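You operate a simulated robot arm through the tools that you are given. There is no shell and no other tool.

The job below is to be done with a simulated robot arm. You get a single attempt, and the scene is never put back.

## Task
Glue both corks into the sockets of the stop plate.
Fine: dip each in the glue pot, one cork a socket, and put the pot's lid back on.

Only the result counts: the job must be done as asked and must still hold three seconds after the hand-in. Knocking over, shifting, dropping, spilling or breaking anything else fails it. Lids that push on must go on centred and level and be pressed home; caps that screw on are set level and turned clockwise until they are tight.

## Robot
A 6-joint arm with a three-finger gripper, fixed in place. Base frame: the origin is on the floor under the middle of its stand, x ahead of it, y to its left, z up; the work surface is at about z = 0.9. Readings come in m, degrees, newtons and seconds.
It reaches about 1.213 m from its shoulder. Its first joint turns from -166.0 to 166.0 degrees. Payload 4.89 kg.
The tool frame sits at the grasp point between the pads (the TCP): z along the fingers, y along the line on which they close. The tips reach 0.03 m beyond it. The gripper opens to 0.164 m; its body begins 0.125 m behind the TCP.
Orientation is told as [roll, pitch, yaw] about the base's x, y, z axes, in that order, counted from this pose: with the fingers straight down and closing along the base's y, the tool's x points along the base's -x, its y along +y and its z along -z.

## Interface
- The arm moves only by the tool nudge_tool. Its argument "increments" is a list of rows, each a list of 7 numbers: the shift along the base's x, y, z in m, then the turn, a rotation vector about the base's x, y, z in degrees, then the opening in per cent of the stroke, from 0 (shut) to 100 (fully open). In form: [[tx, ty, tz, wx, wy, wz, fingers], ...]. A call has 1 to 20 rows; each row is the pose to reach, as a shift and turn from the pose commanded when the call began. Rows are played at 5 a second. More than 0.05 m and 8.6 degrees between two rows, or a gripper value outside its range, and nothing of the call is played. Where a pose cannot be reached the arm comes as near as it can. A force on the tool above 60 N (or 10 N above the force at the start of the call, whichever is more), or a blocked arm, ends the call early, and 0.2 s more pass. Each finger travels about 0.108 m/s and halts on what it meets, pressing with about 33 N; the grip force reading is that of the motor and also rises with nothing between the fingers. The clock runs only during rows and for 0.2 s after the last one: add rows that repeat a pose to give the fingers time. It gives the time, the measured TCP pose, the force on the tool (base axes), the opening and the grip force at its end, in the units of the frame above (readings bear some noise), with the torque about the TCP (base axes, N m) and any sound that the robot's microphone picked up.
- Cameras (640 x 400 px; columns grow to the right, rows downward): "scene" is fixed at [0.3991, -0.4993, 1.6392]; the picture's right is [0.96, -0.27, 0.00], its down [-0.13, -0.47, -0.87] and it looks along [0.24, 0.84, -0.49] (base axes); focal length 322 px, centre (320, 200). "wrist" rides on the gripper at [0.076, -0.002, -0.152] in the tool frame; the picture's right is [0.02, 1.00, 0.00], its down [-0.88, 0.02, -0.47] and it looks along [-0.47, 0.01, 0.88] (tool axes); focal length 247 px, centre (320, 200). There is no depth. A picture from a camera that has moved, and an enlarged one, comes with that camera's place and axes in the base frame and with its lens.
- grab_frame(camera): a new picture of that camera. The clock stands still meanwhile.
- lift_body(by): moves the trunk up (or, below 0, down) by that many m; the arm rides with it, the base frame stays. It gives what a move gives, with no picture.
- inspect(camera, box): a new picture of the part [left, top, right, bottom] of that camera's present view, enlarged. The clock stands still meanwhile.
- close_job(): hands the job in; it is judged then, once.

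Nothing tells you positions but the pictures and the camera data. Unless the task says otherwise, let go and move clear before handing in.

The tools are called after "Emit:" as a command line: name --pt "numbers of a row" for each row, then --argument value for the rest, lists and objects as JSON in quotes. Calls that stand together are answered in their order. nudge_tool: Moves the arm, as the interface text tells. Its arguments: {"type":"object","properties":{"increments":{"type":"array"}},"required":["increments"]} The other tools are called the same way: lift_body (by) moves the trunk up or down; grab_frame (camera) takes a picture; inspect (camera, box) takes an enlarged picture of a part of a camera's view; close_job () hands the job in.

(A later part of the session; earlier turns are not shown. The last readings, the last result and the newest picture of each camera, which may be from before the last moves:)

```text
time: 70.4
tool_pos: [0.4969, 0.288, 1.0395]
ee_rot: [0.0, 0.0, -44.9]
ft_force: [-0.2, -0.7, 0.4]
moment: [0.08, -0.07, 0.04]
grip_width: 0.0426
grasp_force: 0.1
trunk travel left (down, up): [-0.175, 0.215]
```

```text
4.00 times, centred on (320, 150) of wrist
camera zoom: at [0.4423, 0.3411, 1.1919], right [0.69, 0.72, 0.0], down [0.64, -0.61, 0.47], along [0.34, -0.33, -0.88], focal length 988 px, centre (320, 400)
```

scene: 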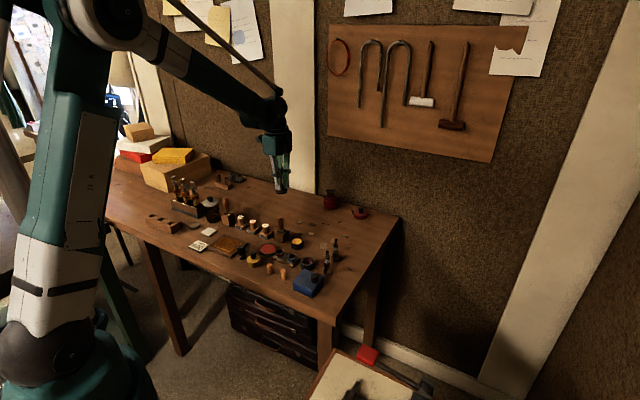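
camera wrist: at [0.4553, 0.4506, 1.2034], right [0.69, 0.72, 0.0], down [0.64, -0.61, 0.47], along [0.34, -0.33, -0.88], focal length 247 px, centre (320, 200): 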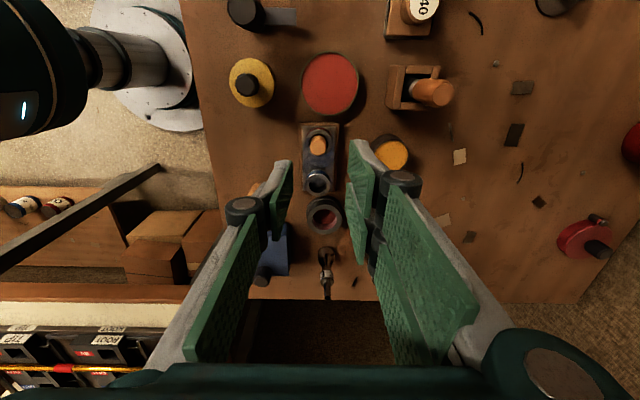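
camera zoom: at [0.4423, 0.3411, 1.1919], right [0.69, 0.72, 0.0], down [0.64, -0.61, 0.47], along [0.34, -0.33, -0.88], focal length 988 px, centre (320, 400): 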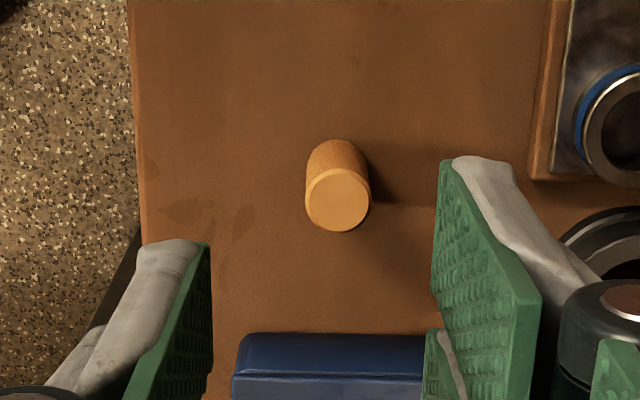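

Cork 2 is about 4 mm toward the two-finger side. Centring and coming down just above it.

Emit:
nudge_tool --pt "0.0024 0.0032 -0.02 0 0 0 26" --pt "0.0024 0.0032 -0.04 0 0 0 26" --pt "0.0024 0.0032 -0.058 0 0 0 26" --pt "0.0024 0.0032 -0.058 0 0 0 26" --pt "0.0024 0.0032 -0.058 0 0 0 26"

Emit:
inspect --camera "wrist" --box '[260, 120, 390, 240]'

Emit:
inspect --camera "scene" --box '[255, 235, 325, 295]'

```text
time: 71.6
tool_pos: [0.5019, 0.2926, 0.9811]
ee_rot: [-0.1, 0.1, -45.0]
ft_force: [-0.2, 0.0, 0.7]
moment: [-0.02, 0.05, 0.01]
grip_width: 0.0424
grasp_force: 0.0
trunk travel left (down, up): [-0.175, 0.215]
```

```text
3.33 times, centred on (325, 180) of wrist
camera zoom: at [0.4471, 0.3459, 1.1328], right [0.69, 0.72, 0.0], down [0.64, -0.61, 0.47], along [0.34, -0.33, -0.88], focal length 823 px, centre (303, 267)
```

zoom: 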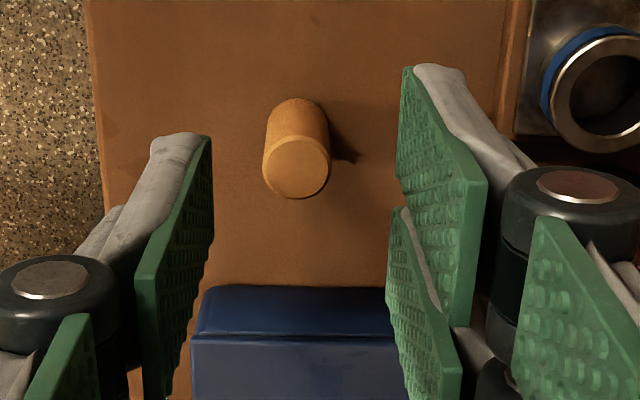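

```text
6.67 times, centred on (290, 265) of scene
camera zoom: at [0.3991, -0.4993, 1.6392], right [0.96, -0.27, 0.0], down [-0.13, -0.47, -0.87], along [0.24, 0.84, -0.49], focal length 2145 px, centre (520, -233)
```

zoom: 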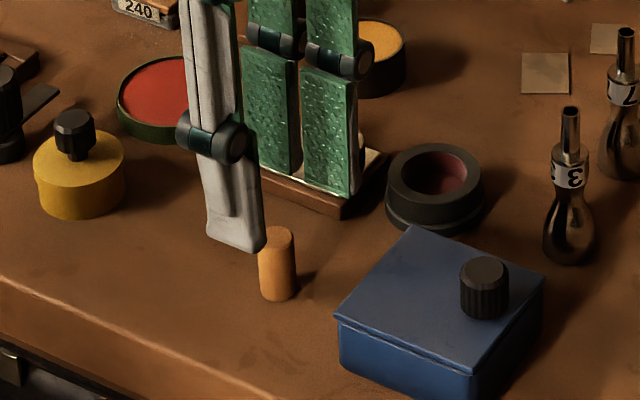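

Emit:
nudge_tool --pt "-0.0019 -0.0007 -0.004 0 0 0 24" --pt "-0.0019 -0.0007 -0.01 0 0 0 24" --pt "-0.0019 -0.0007 -0.018 0 0 0 24" --pt "-0.0019 -0.0007 -0.026 0 0 0 24" --pt "-0.0019 -0.0007 -0.026 0 0 0 24" --pt "-0.0019 -0.0007 -0.026 0 0 0 24"

Emit:
inspect --camera "wrist" --box '[260, 120, 390, 240]'

Emit:
inspect --camera "scene" --box '[255, 240, 305, 285]'

```text
time: 73.0
tool_pos: [0.4986, 0.2926, 0.9567]
ee_rot: [0.0, 0.0, -45.0]
ft_force: [0.3, 0.5, 0.1]
moment: [-0.01, 0.04, -0.01]
grip_width: 0.0397
grasp_force: 0.1
trunk travel left (down, up): [-0.175, 0.215]
```

```text
3.33 times, centred on (325, 180) of wrist
camera zoom: at [0.4432, 0.3455, 1.1081], right [0.69, 0.72, 0.0], down [0.64, -0.61, 0.47], along [0.34, -0.33, -0.88], focal length 823 px, centre (303, 267)
```

zoom: 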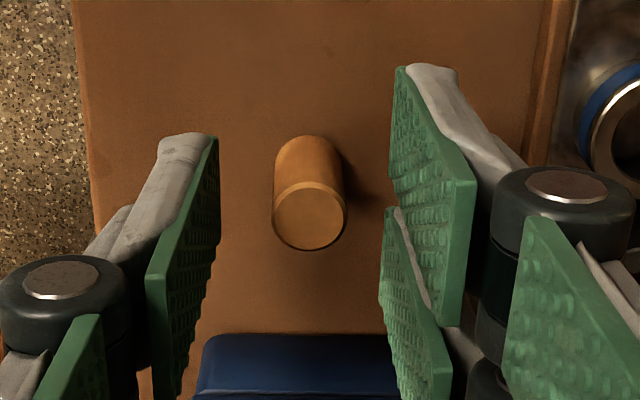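

```text
8.89 times, centred on (280, 262) of scene
camera zoom: at [0.3991, -0.4993, 1.6392], right [0.96, -0.27, 0.0], down [-0.13, -0.47, -0.87], along [0.24, 0.84, -0.49], focal length 2860 px, centre (676, -356)
```

zoom: 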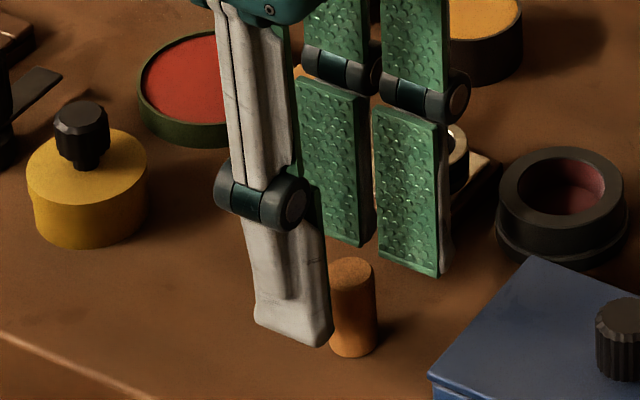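

Emit:
nudge_tool --pt "0.0015 0.0 0 0 0 0 24" --pt "0.0015 0.0 0 0 0 0 24" --pt "0.0015 0.0 0 0 0 0 18" --pt "0.0015 0.0 0 0 0 0 12" --pt "0.0015 0.0 0 0 0 0 4" --pt "0.0015 0.0 0 0 0 0 0" --pt "0.0015 0.0 0 0 0 0 0"

Emit:
inspect --camera "wrist" --box '[280, 120, 360, 220]'

Emit:
inspect --camera "scene" --box '[265, 250, 295, 280]'

```text
time: 74.6
tool_pos: [0.4992, 0.2922, 0.9554]
ee_rot: [0.0, -0.1, -45.1]
ft_force: [0.4, 0.7, 0.3]
moment: [0.03, 0.03, -0.01]
grip_width: 0.0139
grasp_force: 32.8
trunk travel left (down, up): [-0.175, 0.215]
```

```text
4.00 times, centred on (320, 170) of wrist
camera zoom: at [0.4444, 0.3457, 1.1079], right [0.69, 0.72, 0.0], down [0.64, -0.61, 0.47], along [0.34, -0.33, -0.88], focal length 988 px, centre (320, 320)
```

zoom: 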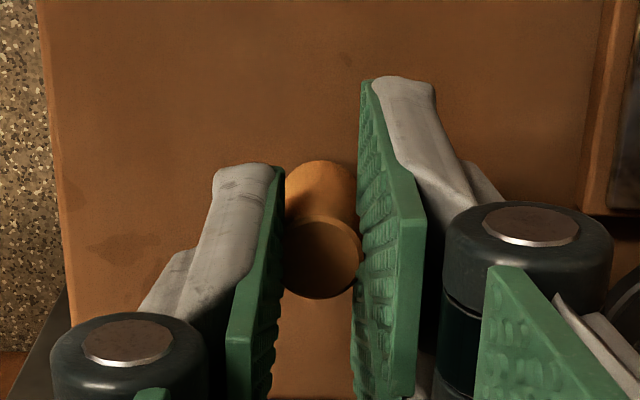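

```text
13.33 times, centred on (280, 265) of scene
camera zoom: at [0.3991, -0.4993, 1.6392], right [0.96, -0.27, 0.0], down [-0.13, -0.47, -0.87], along [0.24, 0.84, -0.49], focal length 4291 px, centre (853, -667)
```

zoom: 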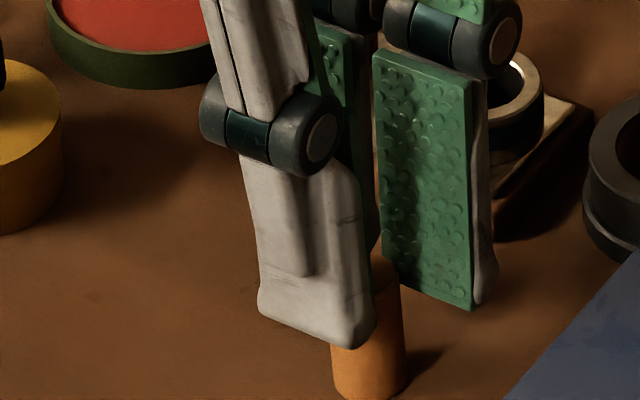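

Cork 2 is gripped. Lifting and carrying it over the glue pot.

Emit:
nudge_tool --pt "0 0 0.01 0 0 0 0" --pt "0 0 0.035 0 0 0 0" --pt "0 0 0.07 0 0 0 0" --pt "0.015 0.03 0.08 0 0 0 0" --pt "0.035 0.07 0.08 0 0 0 0" --pt "0.055 0.11 0.08 0 0 0 0" --pt "0.0782 0.1552 0.08 0 0 0 0" --pt "0.0782 0.1552 0.06 0 0 0 0" --pt "0.0782 0.1552 0.045 0 0 0 0" --pt "0.0782 0.1552 0.045 0 0 0 0"

Emit:
inspect --camera "wrist" --box '[270, 100, 370, 220]'

Emit:
inspect --camera "scene" --box '[275, 215, 325, 260]'

```text
refused: row 7 steps farther than a row can; nothing moved
```

```text
3.33 times, centred on (320, 160) of wrist
camera zoom: at [0.4444, 0.3457, 1.1079], right [0.69, 0.72, 0.0], down [0.64, -0.61, 0.47], along [0.34, -0.33, -0.88], focal length 823 px, centre (320, 333)
```

zoom: 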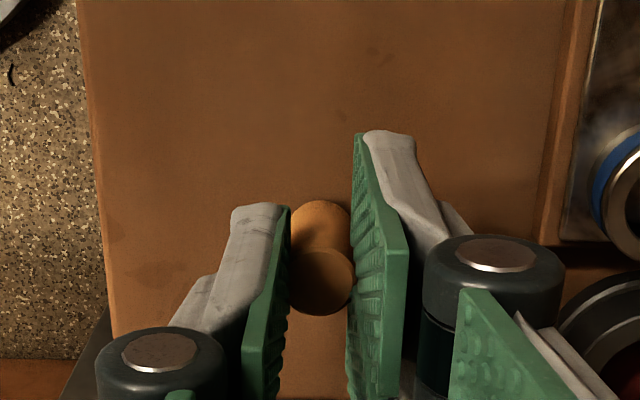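

```text
8.89 times, centred on (300, 238) of scene
camera zoom: at [0.3991, -0.4993, 1.6392], right [0.96, -0.27, 0.0], down [-0.13, -0.47, -0.87], along [0.24, 0.84, -0.49], focal length 2860 px, centre (498, -133)
```

zoom: 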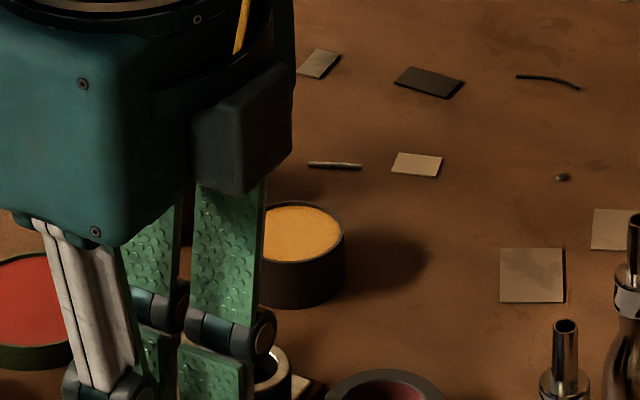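

One step was too long, so nothing moved. I'll repeat it with shorter steps.

Emit:
nudge_tool --pt "0 0 0.01 0 0 0 0" --pt "0 0 0.035 0 0 0 0" --pt "0 0 0.07 0 0 0 0" --pt "0.012 0.025 0.08 0 0 0 0" --pt "0.03 0.06 0.08 0 0 0 0" --pt "0.048 0.095 0.08 0 0 0 0" --pt "0.064 0.127 0.08 0 0 0 0" --pt "0.0782 0.1552 0.075 0 0 0 0" --pt "0.0782 0.1552 0.06 0 0 0 0" --pt "0.0782 0.1552 0.045 0 0 0 0" --pt "0.0782 0.1552 0.045 0 0 0 0"

Emit:
inspect --camera "wrist" --box '[270, 100, 370, 220]'

Emit:
inspect --camera "scene" --box '[275, 215, 325, 260]'

```text
time: 77.0
tool_pos: [0.5768, 0.4486, 1.0015]
ee_rot: [0.0, 0.0, -45.0]
ft_force: [0.6, -0.2, -0.6]
moment: [-0.01, 0.02, 0.01]
grip_width: 0.0143
grasp_force: 32.9
trunk travel left (down, up): [-0.175, 0.215]
```

```text
3.33 times, centred on (320, 160) of wrist
camera zoom: at [0.5215, 0.5026, 1.1538], right [0.69, 0.72, 0.0], down [0.64, -0.61, 0.47], along [0.34, -0.33, -0.88], focal length 823 px, centre (320, 333)
```

zoom: 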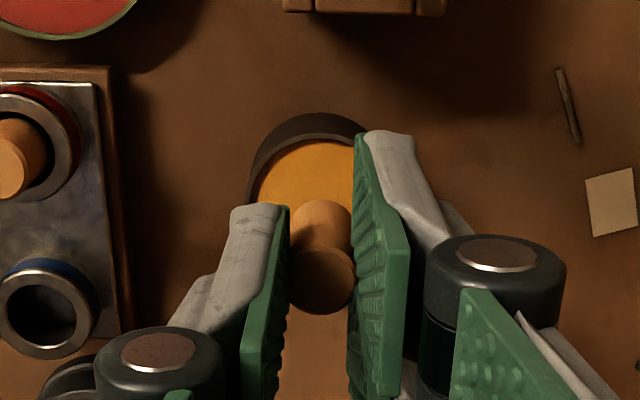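

```text
8.89 times, centred on (300, 238) of scene
camera zoom: at [0.3991, -0.4993, 1.6392], right [0.96, -0.27, 0.0], down [-0.13, -0.47, -0.87], along [0.24, 0.84, -0.49], focal length 2860 px, centre (498, -133)
```

zoom: 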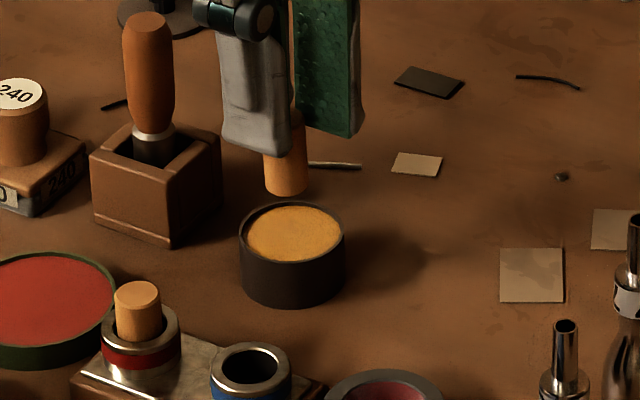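

Over the pot. Lowering gently until it just touches the glue.

Emit:
nudge_tool --pt "0.001 -0.0015 -0.008 0 0 0 0" --pt "0.001 -0.0015 -0.016 0 0 0 0" --pt "0.001 -0.0015 -0.022 0 0 0 0" --pt "0.001 -0.0015 -0.025 0 0 0 0" --pt "0.001 -0.0015 -0.026 0 0 0 0" --pt "0.001 -0.0015 -0.026 0 0 0 0"

Emit:
inspect --camera "scene" --box '[282, 225, 312, 255]'

```text
time: 78.4
tool_pos: [0.5775, 0.4468, 0.9762]
ee_rot: [0.1, 0.1, -45.1]
ft_force: [4.0, 3.9, 30.2]
moment: [0.11, -0.23, 0.0]
grip_width: 0.0142
grasp_force: 32.8
trunk travel left (down, up): [-0.175, 0.215]
```

```text
13.33 times, centred on (297, 240) of scene
camera zoom: at [0.3991, -0.4993, 1.6392], right [0.96, -0.27, 0.0], down [-0.13, -0.47, -0.87], along [0.24, 0.84, -0.49], focal length 4291 px, centre (627, -333)
```

zoom: 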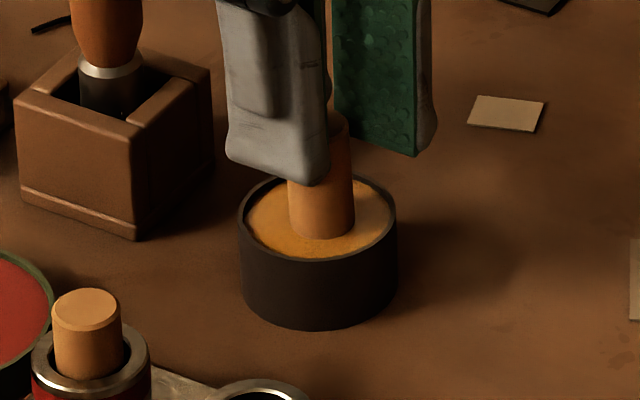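

The cork is pressed on the glue surface. I'll hold a moment, lift, and check its end.

Emit:
nudge_tool --pt "0 0 0 0 0 0 0" --pt "0 0 0 0 0 0 0" --pt "0 0 0.002 0 0 0 0" --pt "0 0 0.005 0 0 0 0" --pt "0 0 0.01 0 0 0 0" --pt "0 0 0.02 0 0 0 0" --pt "0 0 0.035 0 0 0 0" --pt "0 0 0.04 0 0 0 0" --pt "0 0 0.04 0 0 0 0"

Emit:
inspect --camera "scene" --box '[282, 218, 312, 248]'

Emit:
inspect --camera "wrist" --box '[280, 120, 360, 220]'

```text
time: 80.4
tool_pos: [0.5777, 0.4472, 1.0133]
ee_rot: [-0.1, -0.1, -45.0]
ft_force: [-0.2, -0.5, -0.1]
moment: [0.0, 0.02, -0.03]
grip_width: 0.0141
grasp_force: 32.6
trunk travel left (down, up): [-0.175, 0.215]
```

```text
13.33 times, centred on (297, 233) of scene
camera zoom: at [0.3991, -0.4993, 1.6392], right [0.96, -0.27, 0.0], down [-0.13, -0.47, -0.87], along [0.24, 0.84, -0.49], focal length 4291 px, centre (627, -240)
```

zoom: 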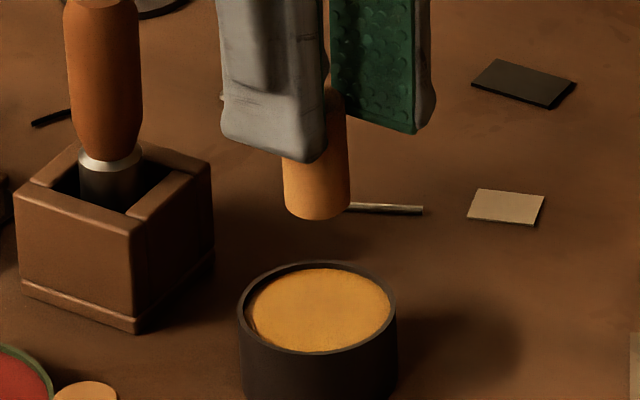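

```text
4.00 times, centred on (320, 170) of wrist
camera zoom: at [0.5237, 0.4997, 1.1663], right [0.69, 0.72, 0.0], down [0.64, -0.61, 0.47], along [0.34, -0.33, -0.88], focal length 988 px, centre (320, 320)
```

zoom: 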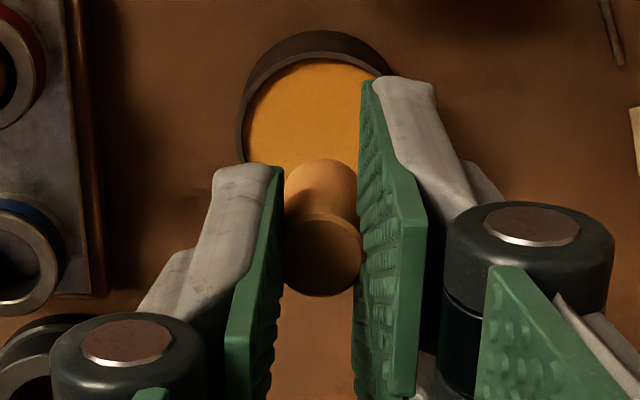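

Emit:
inspect --camera "scene" --box '[290, 222, 306, 236]'

Emit:
inspect --camera "scene" --box '[270, 243, 286, 257]'

Emit:
inspect --camera "wrist" --box '[305, 145, 345, 190]'

```text
16.00 times, centred on (298, 229) of scene
camera zoom: at [0.3991, -0.4993, 1.6392], right [0.96, -0.27, 0.0], down [-0.13, -0.47, -0.87], along [0.24, 0.84, -0.49], focal length 5149 px, centre (672, -264)
```

zoom: 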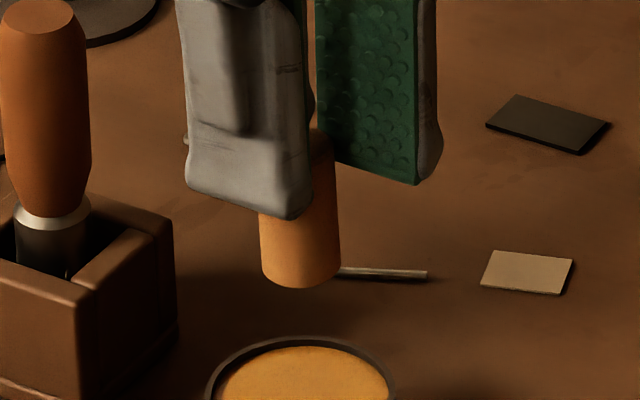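

```text
16.00 times, centred on (278, 250) of scene
camera zoom: at [0.3991, -0.4993, 1.6392], right [0.96, -0.27, 0.0], down [-0.13, -0.47, -0.87], along [0.24, 0.84, -0.49], focal length 5149 px, centre (992, -600)
```

zoom: 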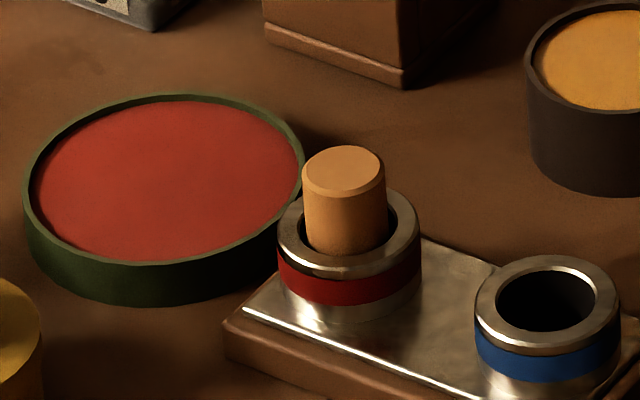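

```text
8.89 times, centred on (325, 168) of wrist
camera zoom: at [0.5237, 0.4997, 1.1663], right [0.69, 0.72, 0.0], down [0.64, -0.61, 0.47], along [0.34, -0.33, -0.88], focal length 2195 px, centre (276, 489)
```

zoom: 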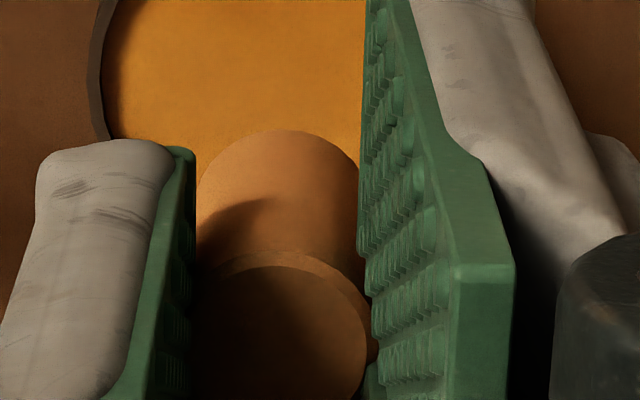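

Both dips made contact with the glue surface, and cork 2 barely slipped. Next I'll line up to measure the blue socket the same way as the red one.

Emit:
nudge_tool --pt "-0.003 -0.035 0 0 0 0 0" --pt "-0.006 -0.075 0 0 0 0 0" --pt "-0.0083 -0.1124 0 0 0 0 0" --pt "-0.0083 -0.1124 -0.005 0 0 0 0" --pt "-0.0083 -0.1124 -0.005 0 0 0 0" --pt "-0.0083 -0.1124 -0.005 0 0 0 0"

Emit:
inspect --camera "wrist" --box '[270, 100, 370, 200]'

Emit:
inspect --camera "wrist" --box '[290, 100, 350, 150]'

```text
time: 81.8
tool_pos: [0.5706, 0.3348, 1.0118]
ee_rot: [0.0, 0.1, -45.0]
ft_force: [0.4, 0.8, -0.2]
moment: [0.08, 0.0, 0.03]
grip_width: 0.0142
grasp_force: 33.3
trunk travel left (down, up): [-0.175, 0.215]
```

```text
4.00 times, centred on (320, 150) of wrist
camera zoom: at [0.5157, 0.3884, 1.1631], right [0.69, 0.72, 0.0], down [0.64, -0.61, 0.47], along [0.34, -0.33, -0.88], focal length 988 px, centre (320, 400)
```

zoom: 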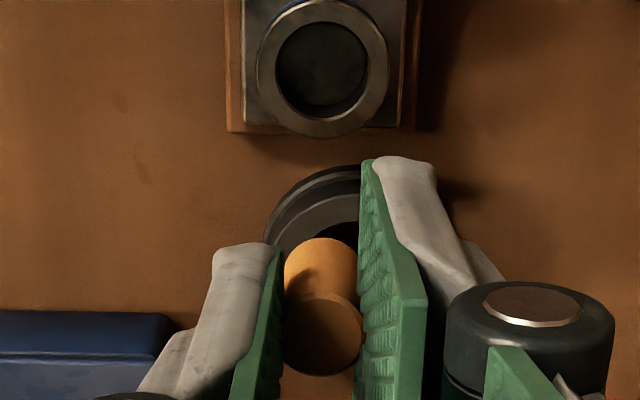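

```text
8.00 times, centred on (320, 125) of wrist
camera zoom: at [0.5157, 0.3884, 1.1631], right [0.69, 0.72, 0.0], down [0.64, -0.61, 0.47], along [0.34, -0.33, -0.88], focal length 1976 px, centre (320, 800)
```

zoom: 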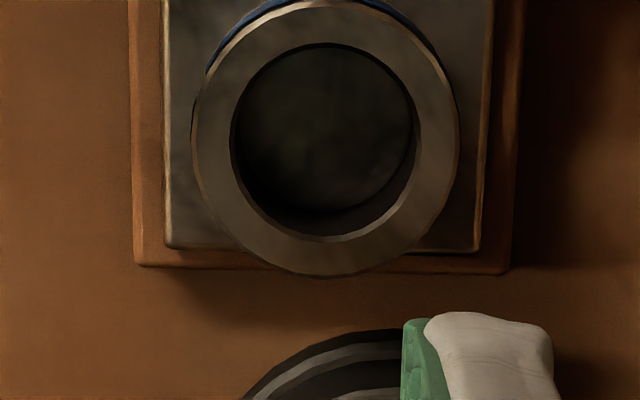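

Blue socket measured. Moving the cork directly over it, just above the rim.

Emit:
nudge_tool --pt "-0.014 0.013 0 0 0 0 0" --pt "-0.0272 0.026 0 0 0 0 0" --pt "-0.0272 0.026 -0.01 0 0 0 0" --pt "-0.0272 0.026 -0.016 0 0 0 0" --pt "-0.0272 0.026 -0.016 0 0 0 0" --pt "-0.0272 0.026 -0.016 0 0 0 0"

Emit:
inspect --camera "wrist" --box '[280, 110, 360, 220]'

Emit:
inspect --camera "scene" --box '[272, 235, 307, 265]'

```text
time: 83.2
tool_pos: [0.5431, 0.3611, 0.993]
ee_rot: [0.0, 0.0, -45.0]
ft_force: [0.2, 0.2, -0.2]
moment: [-0.02, 0.01, 0.01]
grip_width: 0.014
grasp_force: 33.0
trunk travel left (down, up): [-0.175, 0.215]
```

```text
3.64 times, centred on (320, 165) of wrist
camera zoom: at [0.4877, 0.4137, 1.1463], right [0.69, 0.72, 0.0], down [0.64, -0.61, 0.47], along [0.34, -0.33, -0.88], focal length 898 px, centre (320, 327)
```

zoom: 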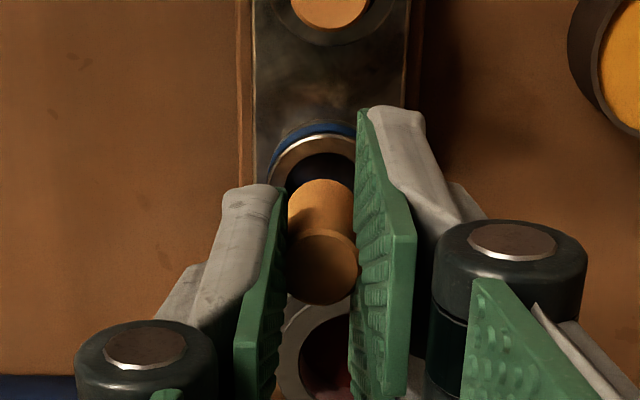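

```text
13.33 times, centred on (290, 250) of scene
camera zoom: at [0.3991, -0.4993, 1.6392], right [0.96, -0.27, 0.0], down [-0.13, -0.47, -0.87], along [0.24, 0.84, -0.49], focal length 4291 px, centre (727, -467)
```

zoom: 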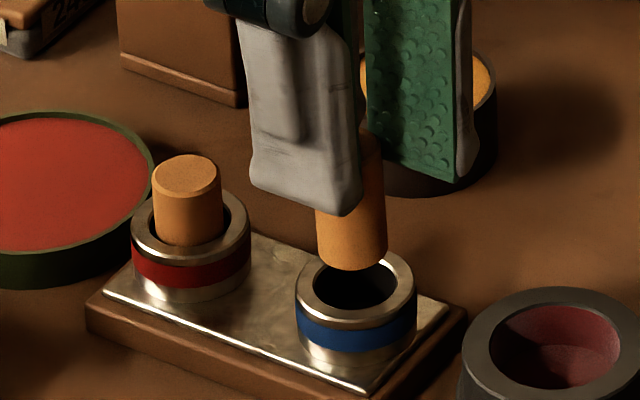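

Emit:
nudge_tool --pt "0.0008 0.0005 -0.003 0 0 0 0" --pt "0.0008 0.0005 -0.006 0 0 0 0" --pt "0.0008 0.0005 -0.009 0 0 0 0" --pt "0.0008 0.0005 -0.011 0 0 0 0" --pt "0.0008 0.0005 -0.011 0 0 0 0"

Emit:
inspect --camera "scene" --box '[272, 235, 307, 265]'

Emit:
inspect --camera "wrist" --box '[280, 110, 360, 220]'

```text
time: 84.4
tool_pos: [0.5435, 0.36, 0.9824]
ee_rot: [0.0, 0.1, -45.0]
ft_force: [0.2, 0.4, 0.9]
moment: [0.02, 0.02, 0.01]
grip_width: 0.0138
grasp_force: 33.7
trunk travel left (down, up): [-0.175, 0.215]
```

```text
13.33 times, centred on (290, 250) of scene
camera zoom: at [0.3991, -0.4993, 1.6392], right [0.96, -0.27, 0.0], down [-0.13, -0.47, -0.87], along [0.24, 0.84, -0.49], focal length 4291 px, centre (727, -467)
```

zoom: 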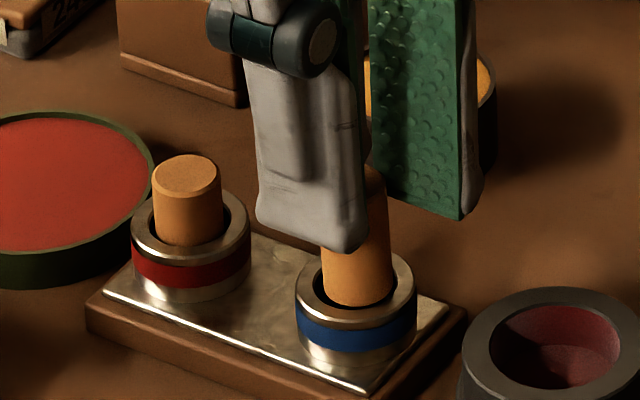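

```text
3.64 times, centred on (320, 165) of wrist
camera zoom: at [0.4885, 0.4132, 1.1345], right [0.69, 0.72, 0.0], down [0.64, -0.61, 0.47], along [0.34, -0.33, -0.88], focal length 898 px, centre (320, 327)
```

zoom: 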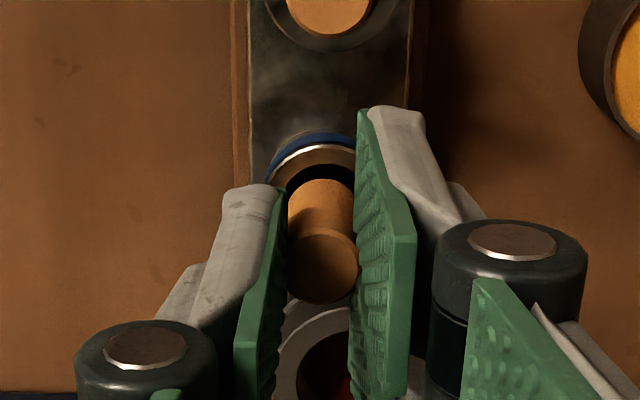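

The cork has entered the blue socket with no resistance. Continuing down to the bottom, slowing at the end.

Emit:
nudge_tool --pt "-0.0003 0 -0.003 0 0 0 0" --pt "-0.0003 0 -0.006 0 0 0 0" --pt "-0.0003 0 -0.009 0 0 0 0" --pt "-0.0003 0 -0.012 0 0 0 0" --pt "-0.0003 0 -0.014 0 0 0 0" --pt "-0.0003 0 -0.014 0 0 0 0"

Emit:
inspect --camera "scene" --box '[272, 235, 307, 265]'

Emit:
inspect --camera "wrist" --box '[280, 110, 360, 220]'

```text
time: 85.8
tool_pos: [0.5426, 0.3602, 0.9692]
ee_rot: [0.0, 0.0, -45.0]
ft_force: [-1.0, 0.8, -0.2]
moment: [-0.01, -0.02, -0.01]
grip_width: 0.0137
grasp_force: 32.3
trunk travel left (down, up): [-0.175, 0.215]
```

```text
13.33 times, centred on (290, 250) of scene
camera zoom: at [0.3991, -0.4993, 1.6392], right [0.96, -0.27, 0.0], down [-0.13, -0.47, -0.87], along [0.24, 0.84, -0.49], focal length 4291 px, centre (727, -467)
```

zoom: 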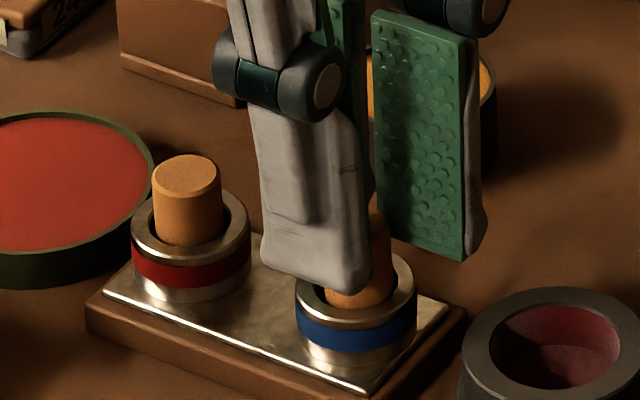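

```text
3.64 times, centred on (320, 165) of wrist
camera zoom: at [0.4891, 0.4137, 1.1208], right [0.69, 0.72, 0.0], down [0.64, -0.61, 0.47], along [0.34, -0.33, -0.88], focal length 898 px, centre (320, 327)
```

zoom: 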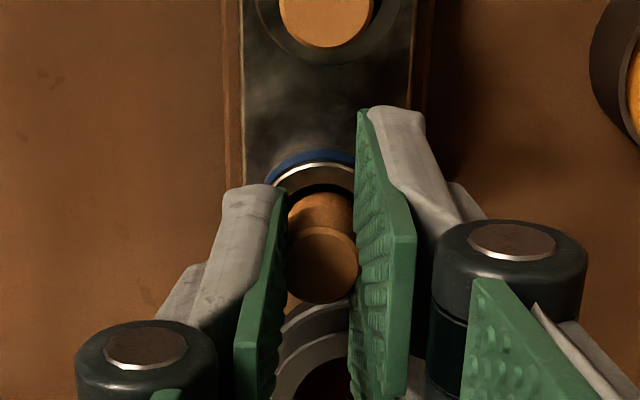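

Emit:
nudge_tool --pt "0 0 -0.001 0 0 0 0" --pt "0 0 -0.002 0 0 0 0" --pt "0 0 -0.003 0 0 0 0" --pt "0 0 -0.003 0 0 0 0"

Emit:
inspect --camera "scene" --box '[272, 235, 307, 265]'

```text
time: 86.8
tool_pos: [0.5431, 0.3608, 0.9663]
ee_rot: [0.0, 0.0, -45.0]
ft_force: [0.3, 0.1, 0.5]
moment: [-0.03, 0.02, 0.01]
grip_width: 0.014
grasp_force: 32.5
trunk travel left (down, up): [-0.175, 0.215]
```

```text
13.33 times, centred on (290, 250) of scene
camera zoom: at [0.3991, -0.4993, 1.6392], right [0.96, -0.27, 0.0], down [-0.13, -0.47, -0.87], along [0.24, 0.84, -0.49], focal length 4291 px, centre (727, -467)
```

zoom: 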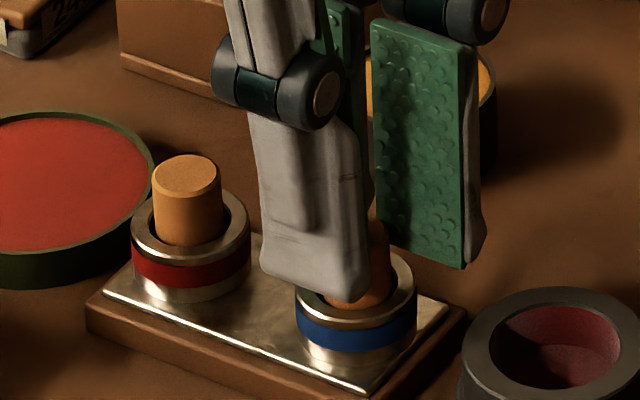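

Emit:
nudge_tool --pt "0 0 -0.001 0 0 0 0" --pt "0 0 -0.002 0 0 0 0" --pt "0 0 -0.002 0 0 0 0"

```text
time: 87.6
tool_pos: [0.5422, 0.3615, 0.9644]
ee_rot: [0.0, 0.0, -45.0]
ft_force: [0.4, -0.6, 7.4]
moment: [-0.01, -0.06, -0.03]
grip_width: 0.0135
grasp_force: 33.4
trunk travel left (down, up): [-0.175, 0.215]
```

Contact at the bottom. One more millimetre to press it home like the first.

Emit:
nudge_tool --pt "0 0 -0.0005 0 0 0 0" --pt "0 0 -0.001 0 0 0 0" --pt "0 0 -0.001 0 0 0 0"

Emit:
inspect --camera "scene" --box '[272, 235, 307, 265]'

```text
time: 88.4
tool_pos: [0.5431, 0.36, 0.9636]
ee_rot: [0.0, 0.0, -45.1]
ft_force: [2.8, 2.4, 35.2]
moment: [0.03, -0.07, -0.03]
grip_width: 0.0129
grasp_force: 32.9
trunk travel left (down, up): [-0.175, 0.215]
```

```text
13.33 times, centred on (290, 250) of scene
camera zoom: at [0.3991, -0.4993, 1.6392], right [0.96, -0.27, 0.0], down [-0.13, -0.47, -0.87], along [0.24, 0.84, -0.49], focal length 4291 px, centre (727, -467)
```

zoom: 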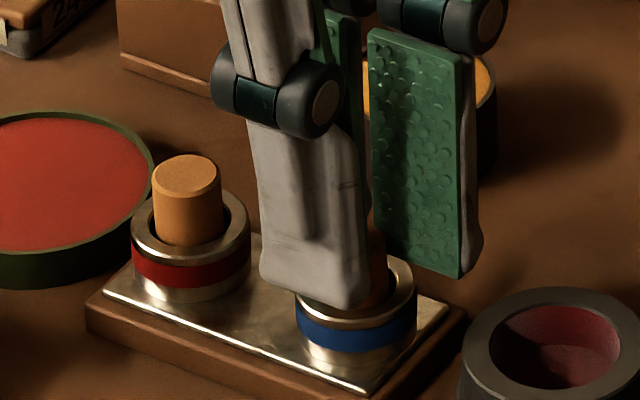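

Cork 2 is bottomed at 35 N. I'll unload, open, and rise to check both.

Emit:
nudge_tool --pt "0 0 0.001 0 0 0 0" --pt "0 0 0.002 0 0 0 0" --pt "0 0 0.002 0 0 0 8" --pt "0 0 0.002 0 0 0 16" --pt "0 0 0.002 0 0 0 24" --pt "0 0 0.002 0 0 0 26" --pt "0 0 0.03 0 0 0 26" --pt "0 0 0.065 0 0 0 26" --pt "0 0 0.1 0 0 0 26" --pt "0 0 0.12 0 0 0 30"

Emit:
inspect --camera "scene" --box '[265, 230, 310, 268]'

Emit:
inspect --camera "wrist" --box '[270, 90, 370, 190]'

Emit:
inspect --camera "scene" --box '[240, 200, 340, 290]'

```text
time: 90.6
tool_pos: [0.5431, 0.3613, 1.0816]
ee_rot: [0.1, 0.0, -45.0]
ft_force: [0.6, 0.8, 0.6]
moment: [-0.02, 0.06, -0.01]
grip_width: 0.0491
grasp_force: 0.0
trunk travel left (down, up): [-0.175, 0.215]
```

```text
10.53 times, centred on (288, 249) of scene
camera zoom: at [0.3991, -0.4993, 1.6392], right [0.96, -0.27, 0.0], down [-0.13, -0.47, -0.87], along [0.24, 0.84, -0.49], focal length 3387 px, centre (662, -316)
```

zoom: 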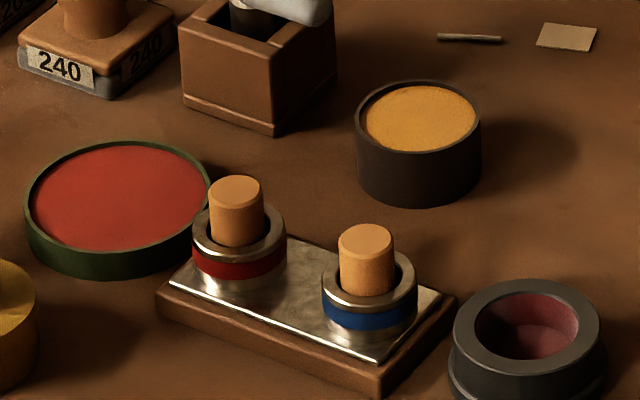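

```text
4.00 times, centred on (320, 140) of wrist
camera zoom: at [0.4883, 0.4136, 1.2339], right [0.69, 0.72, 0.0], down [0.64, -0.61, 0.47], along [0.34, -0.33, -0.88], focal length 988 px, centre (320, 440)
```

zoom: 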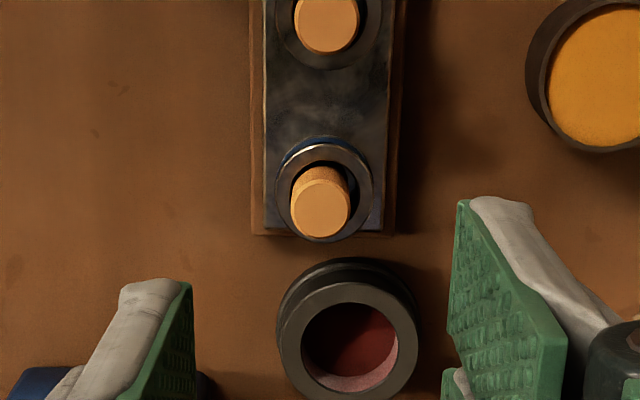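

```text
4.44 times, centred on (290, 245) of scene
camera zoom: at [0.3991, -0.4993, 1.6392], right [0.96, -0.27, 0.0], down [-0.13, -0.47, -0.87], along [0.24, 0.84, -0.49], focal length 1430 px, centre (453, 0)
```

zoom: 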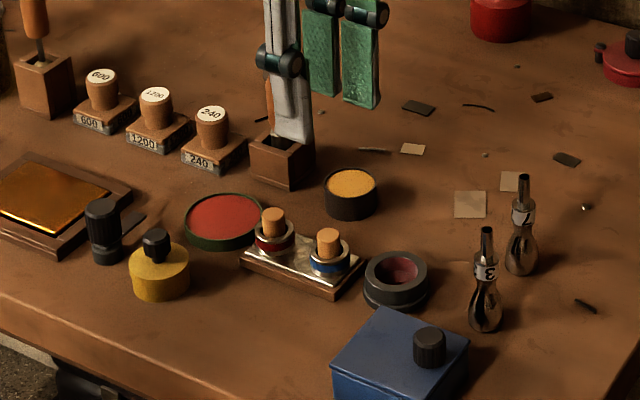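

Both corks stand seated at equal height. Next is the glue pot's lid, resting near (0.562, 0.665), so I move above it.

Emit:
nudge_tool --pt "0.002 0.035 0.005 0 0 0 30" --pt "0.005 0.08 0.005 0 0 0 30" --pt "0.008 0.125 0.005 0 0 0 30" --pt "0.011 0.17 0.005 0 0 0 30" --pt "0.014 0.215 0.005 0 0 0 30" --pt "0.017 0.26 0.005 0 0 0 30" --pt "0.019 0.304 0.0 0 0 0 30" --pt "0.019 0.304 -0.03 0 0 0 30" --pt "0.019 0.304 -0.06 0 0 0 30" --pt "0.019 0.304 -0.08 0 0 0 30" --pt "0.019 0.304 -0.08 0 0 0 30"

Emit:
inspect --camera "wrist" --box '[260, 110, 390, 230]'

Emit:
inspect --camera "scene" --box '[260, 180, 310, 230]'

```text
time: 93.0
tool_pos: [0.5627, 0.6643, 1.0038]
ee_rot: [0.0, 0.1, -45.0]
ft_force: [0.3, 0.5, 0.3]
moment: [-0.03, 0.03, -0.01]
grip_width: 0.0492
grasp_force: 0.2
trunk travel left (down, up): [-0.175, 0.215]
```

```text
3.33 times, centred on (325, 170) of wrist
camera zoom: at [0.5085, 0.7167, 1.1564], right [0.69, 0.72, 0.0], down [0.64, -0.61, 0.47], along [0.34, -0.33, -0.88], focal length 823 px, centre (303, 300)
```

zoom: 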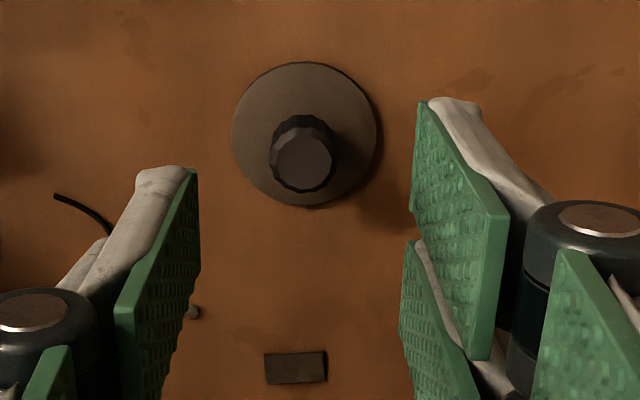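

```text
8.00 times, centred on (285, 205) of scene
camera zoom: at [0.3991, -0.4993, 1.6392], right [0.96, -0.27, 0.0], down [-0.13, -0.47, -0.87], along [0.24, 0.84, -0.49], focal length 2574 px, centre (600, 160)
```

zoom: 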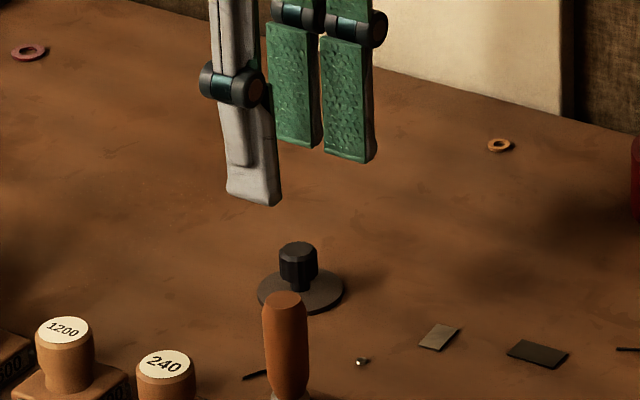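

The knob is centred. Descending to grip it at the same height as before.

Emit:
nudge_tool --pt "0 0 -0.02 0 0 0 28" --pt "0 0 -0.04 0 0 0 26" --pt "0 0 -0.053 0 0 0 26" --pt "0 0 -0.06 0 0 0 26" --pt "0 0 -0.0625 0 0 0 26" --pt "0 0 -0.0625 0 0 0 26"

Emit:
inspect --camera "wrist" --box '[260, 110, 390, 230]'

Emit:
inspect --camera "scene" --box '[265, 190, 305, 225]'

```text
time: 94.4
tool_pos: [0.5629, 0.6639, 0.9386]
ee_rot: [0.0, 0.0, -45.0]
ft_force: [0.4, 0.2, -0.9]
moment: [0.0, -0.01, -0.03]
grip_width: 0.0426
grasp_force: 0.0
trunk travel left (down, up): [-0.175, 0.215]
```

```text
3.33 times, centred on (325, 170) of wrist
camera zoom: at [0.5079, 0.717, 1.092], right [0.69, 0.72, 0.0], down [0.64, -0.61, 0.47], along [0.34, -0.33, -0.88], focal length 823 px, centre (303, 300)
```

zoom: 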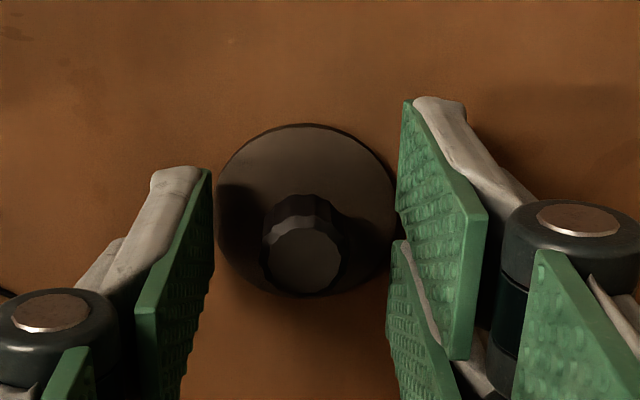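

```text
11.43 times, centred on (285, 208) of scene
camera zoom: at [0.3991, -0.4993, 1.6392], right [0.96, -0.27, 0.0], down [-0.13, -0.47, -0.87], along [0.24, 0.84, -0.49], focal length 3678 px, centre (720, 114)
```

zoom: 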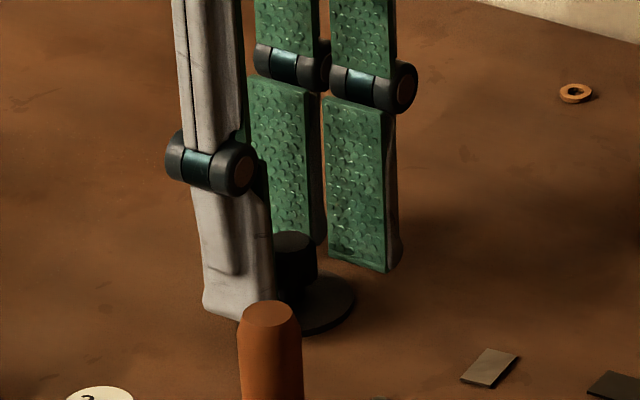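

Emit:
nudge_tool --pt "0 0 0 0 0 0 18" --pt "0 0 0 0 0 0 10" --pt "0 0 0 0 0 0 4" --pt "0 0 0 0 0 0 0" --pt "0 0 0 0 0 0 0" --pt "0 0 0.01 0 0 0 0" --pt "0 0 0.03 0 0 0 0" --pt "0 0 0.05 0 0 0 0" --pt "0 0 0.05 0 0 0 0"

Emit:
inspect --camera "wrist" --box '[260, 110, 390, 230]'

Emit:
inspect --camera "scene" --box '[265, 180, 305, 225]'

```text
time: 96.4
tool_pos: [0.5606, 0.6658, 0.9878]
ee_rot: [0.0, 0.1, -45.0]
ft_force: [0.4, 0.2, -0.5]
moment: [0.04, 0.01, 0.03]
grip_width: 0.0176
grasp_force: 32.8
trunk travel left (down, up): [-0.175, 0.215]
```

```text
3.33 times, centred on (325, 170) of wrist
camera zoom: at [0.5064, 0.7184, 1.1416], right [0.69, 0.72, 0.0], down [0.64, -0.61, 0.47], along [0.34, -0.33, -0.88], focal length 823 px, centre (303, 300)
```

zoom: 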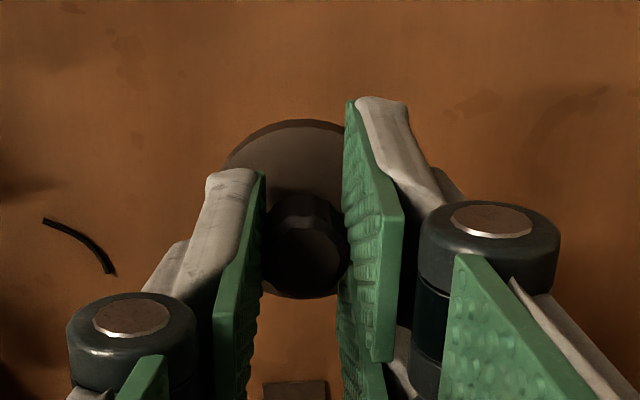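

```text
8.89 times, centred on (285, 202) of scene
camera zoom: at [0.3991, -0.4993, 1.6392], right [0.96, -0.27, 0.0], down [-0.13, -0.47, -0.87], along [0.24, 0.84, -0.49], focal length 2860 px, centre (631, 178)
```

zoom: 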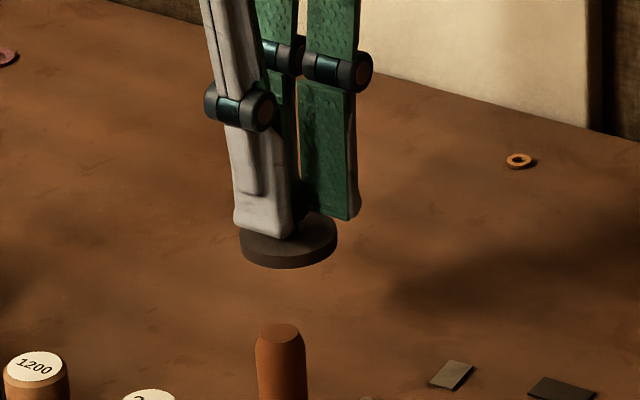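

The lid is back in the gripper. I'll carry it high past the brush to a spot where the wrist camera can see the open pot ahead of the lid.

Emit:
nudge_tool --pt "0 0 0.04 0 0 0 0" --pt "0 0 0.08 0 0 0 0" --pt "0.011 -0.044 0.08 0 0 0 0" --pt "0.022 -0.089 0.08 0 0 0 0" --pt "0.033 -0.133 0.08 0 0 0 0" --pt "0.044 -0.178 0.08 0 0 0 0" --pt "0.056 -0.222 0.08 0 0 0 0" --pt "0.0669 -0.267 0.07 0 0 0 0" --pt "0.0669 -0.267 0.05 0 0 0 0" --pt "0.0669 -0.267 0.035 0 0 0 0" --pt "0.0669 -0.267 0.035 0 0 0 0" --pt "0.0669 -0.267 0.035 0 0 0 0"

Emit:
inspect --camera "wrist" --box '[260, 80, 380, 200]'

Emit:
inspect --camera "wrist" --box '[290, 80, 350, 130]'

Emit:
inspect --camera "scene" --box '[270, 210, 330, 265]'

```text
time: 99.0
tool_pos: [0.6274, 0.3967, 1.0267]
ee_rot: [0.0, 0.1, -45.1]
ft_force: [0.7, -0.5, 0.1]
moment: [-0.05, 0.03, 0.03]
grip_width: 0.0177
grasp_force: 33.1
trunk travel left (down, up): [-0.175, 0.215]
```

```text
3.33 times, centred on (320, 140) of wrist
camera zoom: at [0.5733, 0.4498, 1.1786], right [0.69, 0.72, 0.0], down [0.64, -0.61, 0.47], along [0.34, -0.33, -0.88], focal length 823 px, centre (320, 400)
```

zoom: 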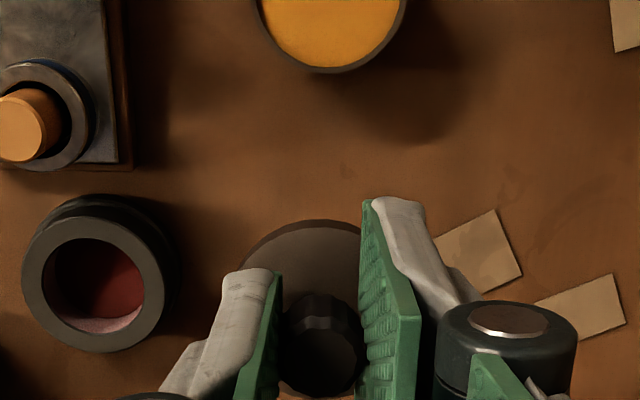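

```text
8.00 times, centred on (320, 105) of wrist
camera zoom: at [0.5733, 0.4498, 1.1786], right [0.69, 0.72, 0.0], down [0.64, -0.61, 0.47], along [0.34, -0.33, -0.88], focal length 1976 px, centre (320, 960)
```

zoom: 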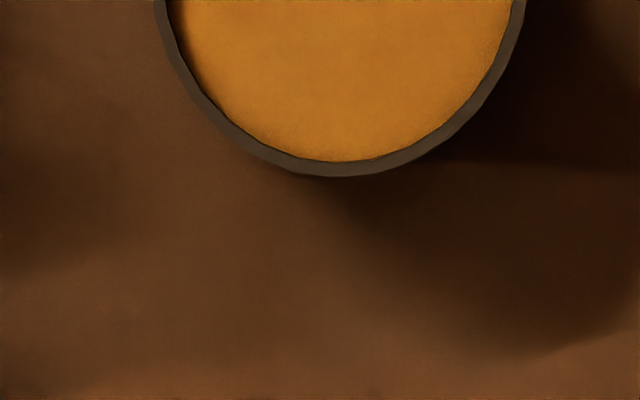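

```text
7.27 times, centred on (300, 238) of scene
camera zoom: at [0.3991, -0.4993, 1.6392], right [0.96, -0.27, 0.0], down [-0.13, -0.47, -0.87], along [0.24, 0.84, -0.49], focal length 2340 px, centre (466, -73)
```

zoom: 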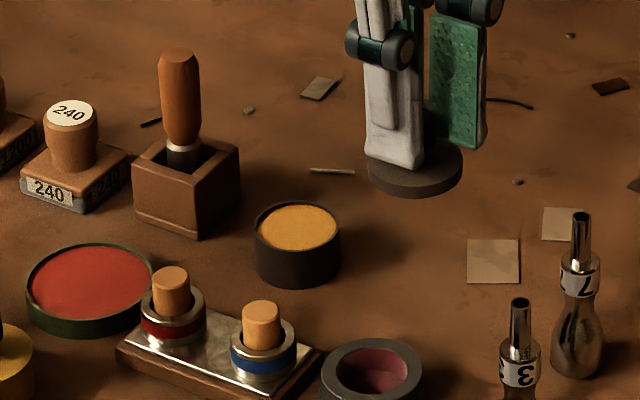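

Emit:
inspect --camera "wrist" --box '[280, 40, 360, 110]'

```text
5.71 times, centred on (320, 75) of wrist
camera zoom: at [0.5733, 0.4498, 1.1786], right [0.69, 0.72, 0.0], down [0.64, -0.61, 0.47], along [0.34, -0.33, -0.88], focal length 1411 px, centre (320, 914)
```

zoom: 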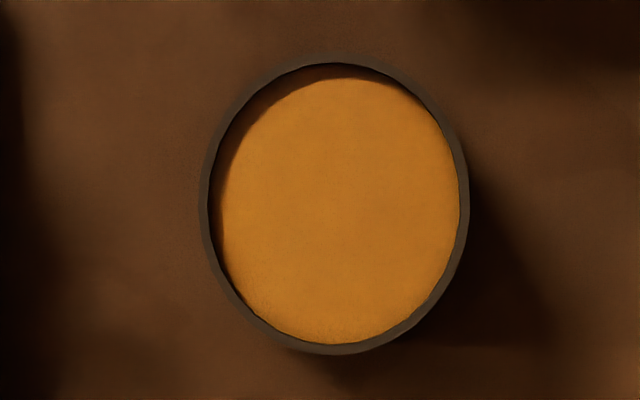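

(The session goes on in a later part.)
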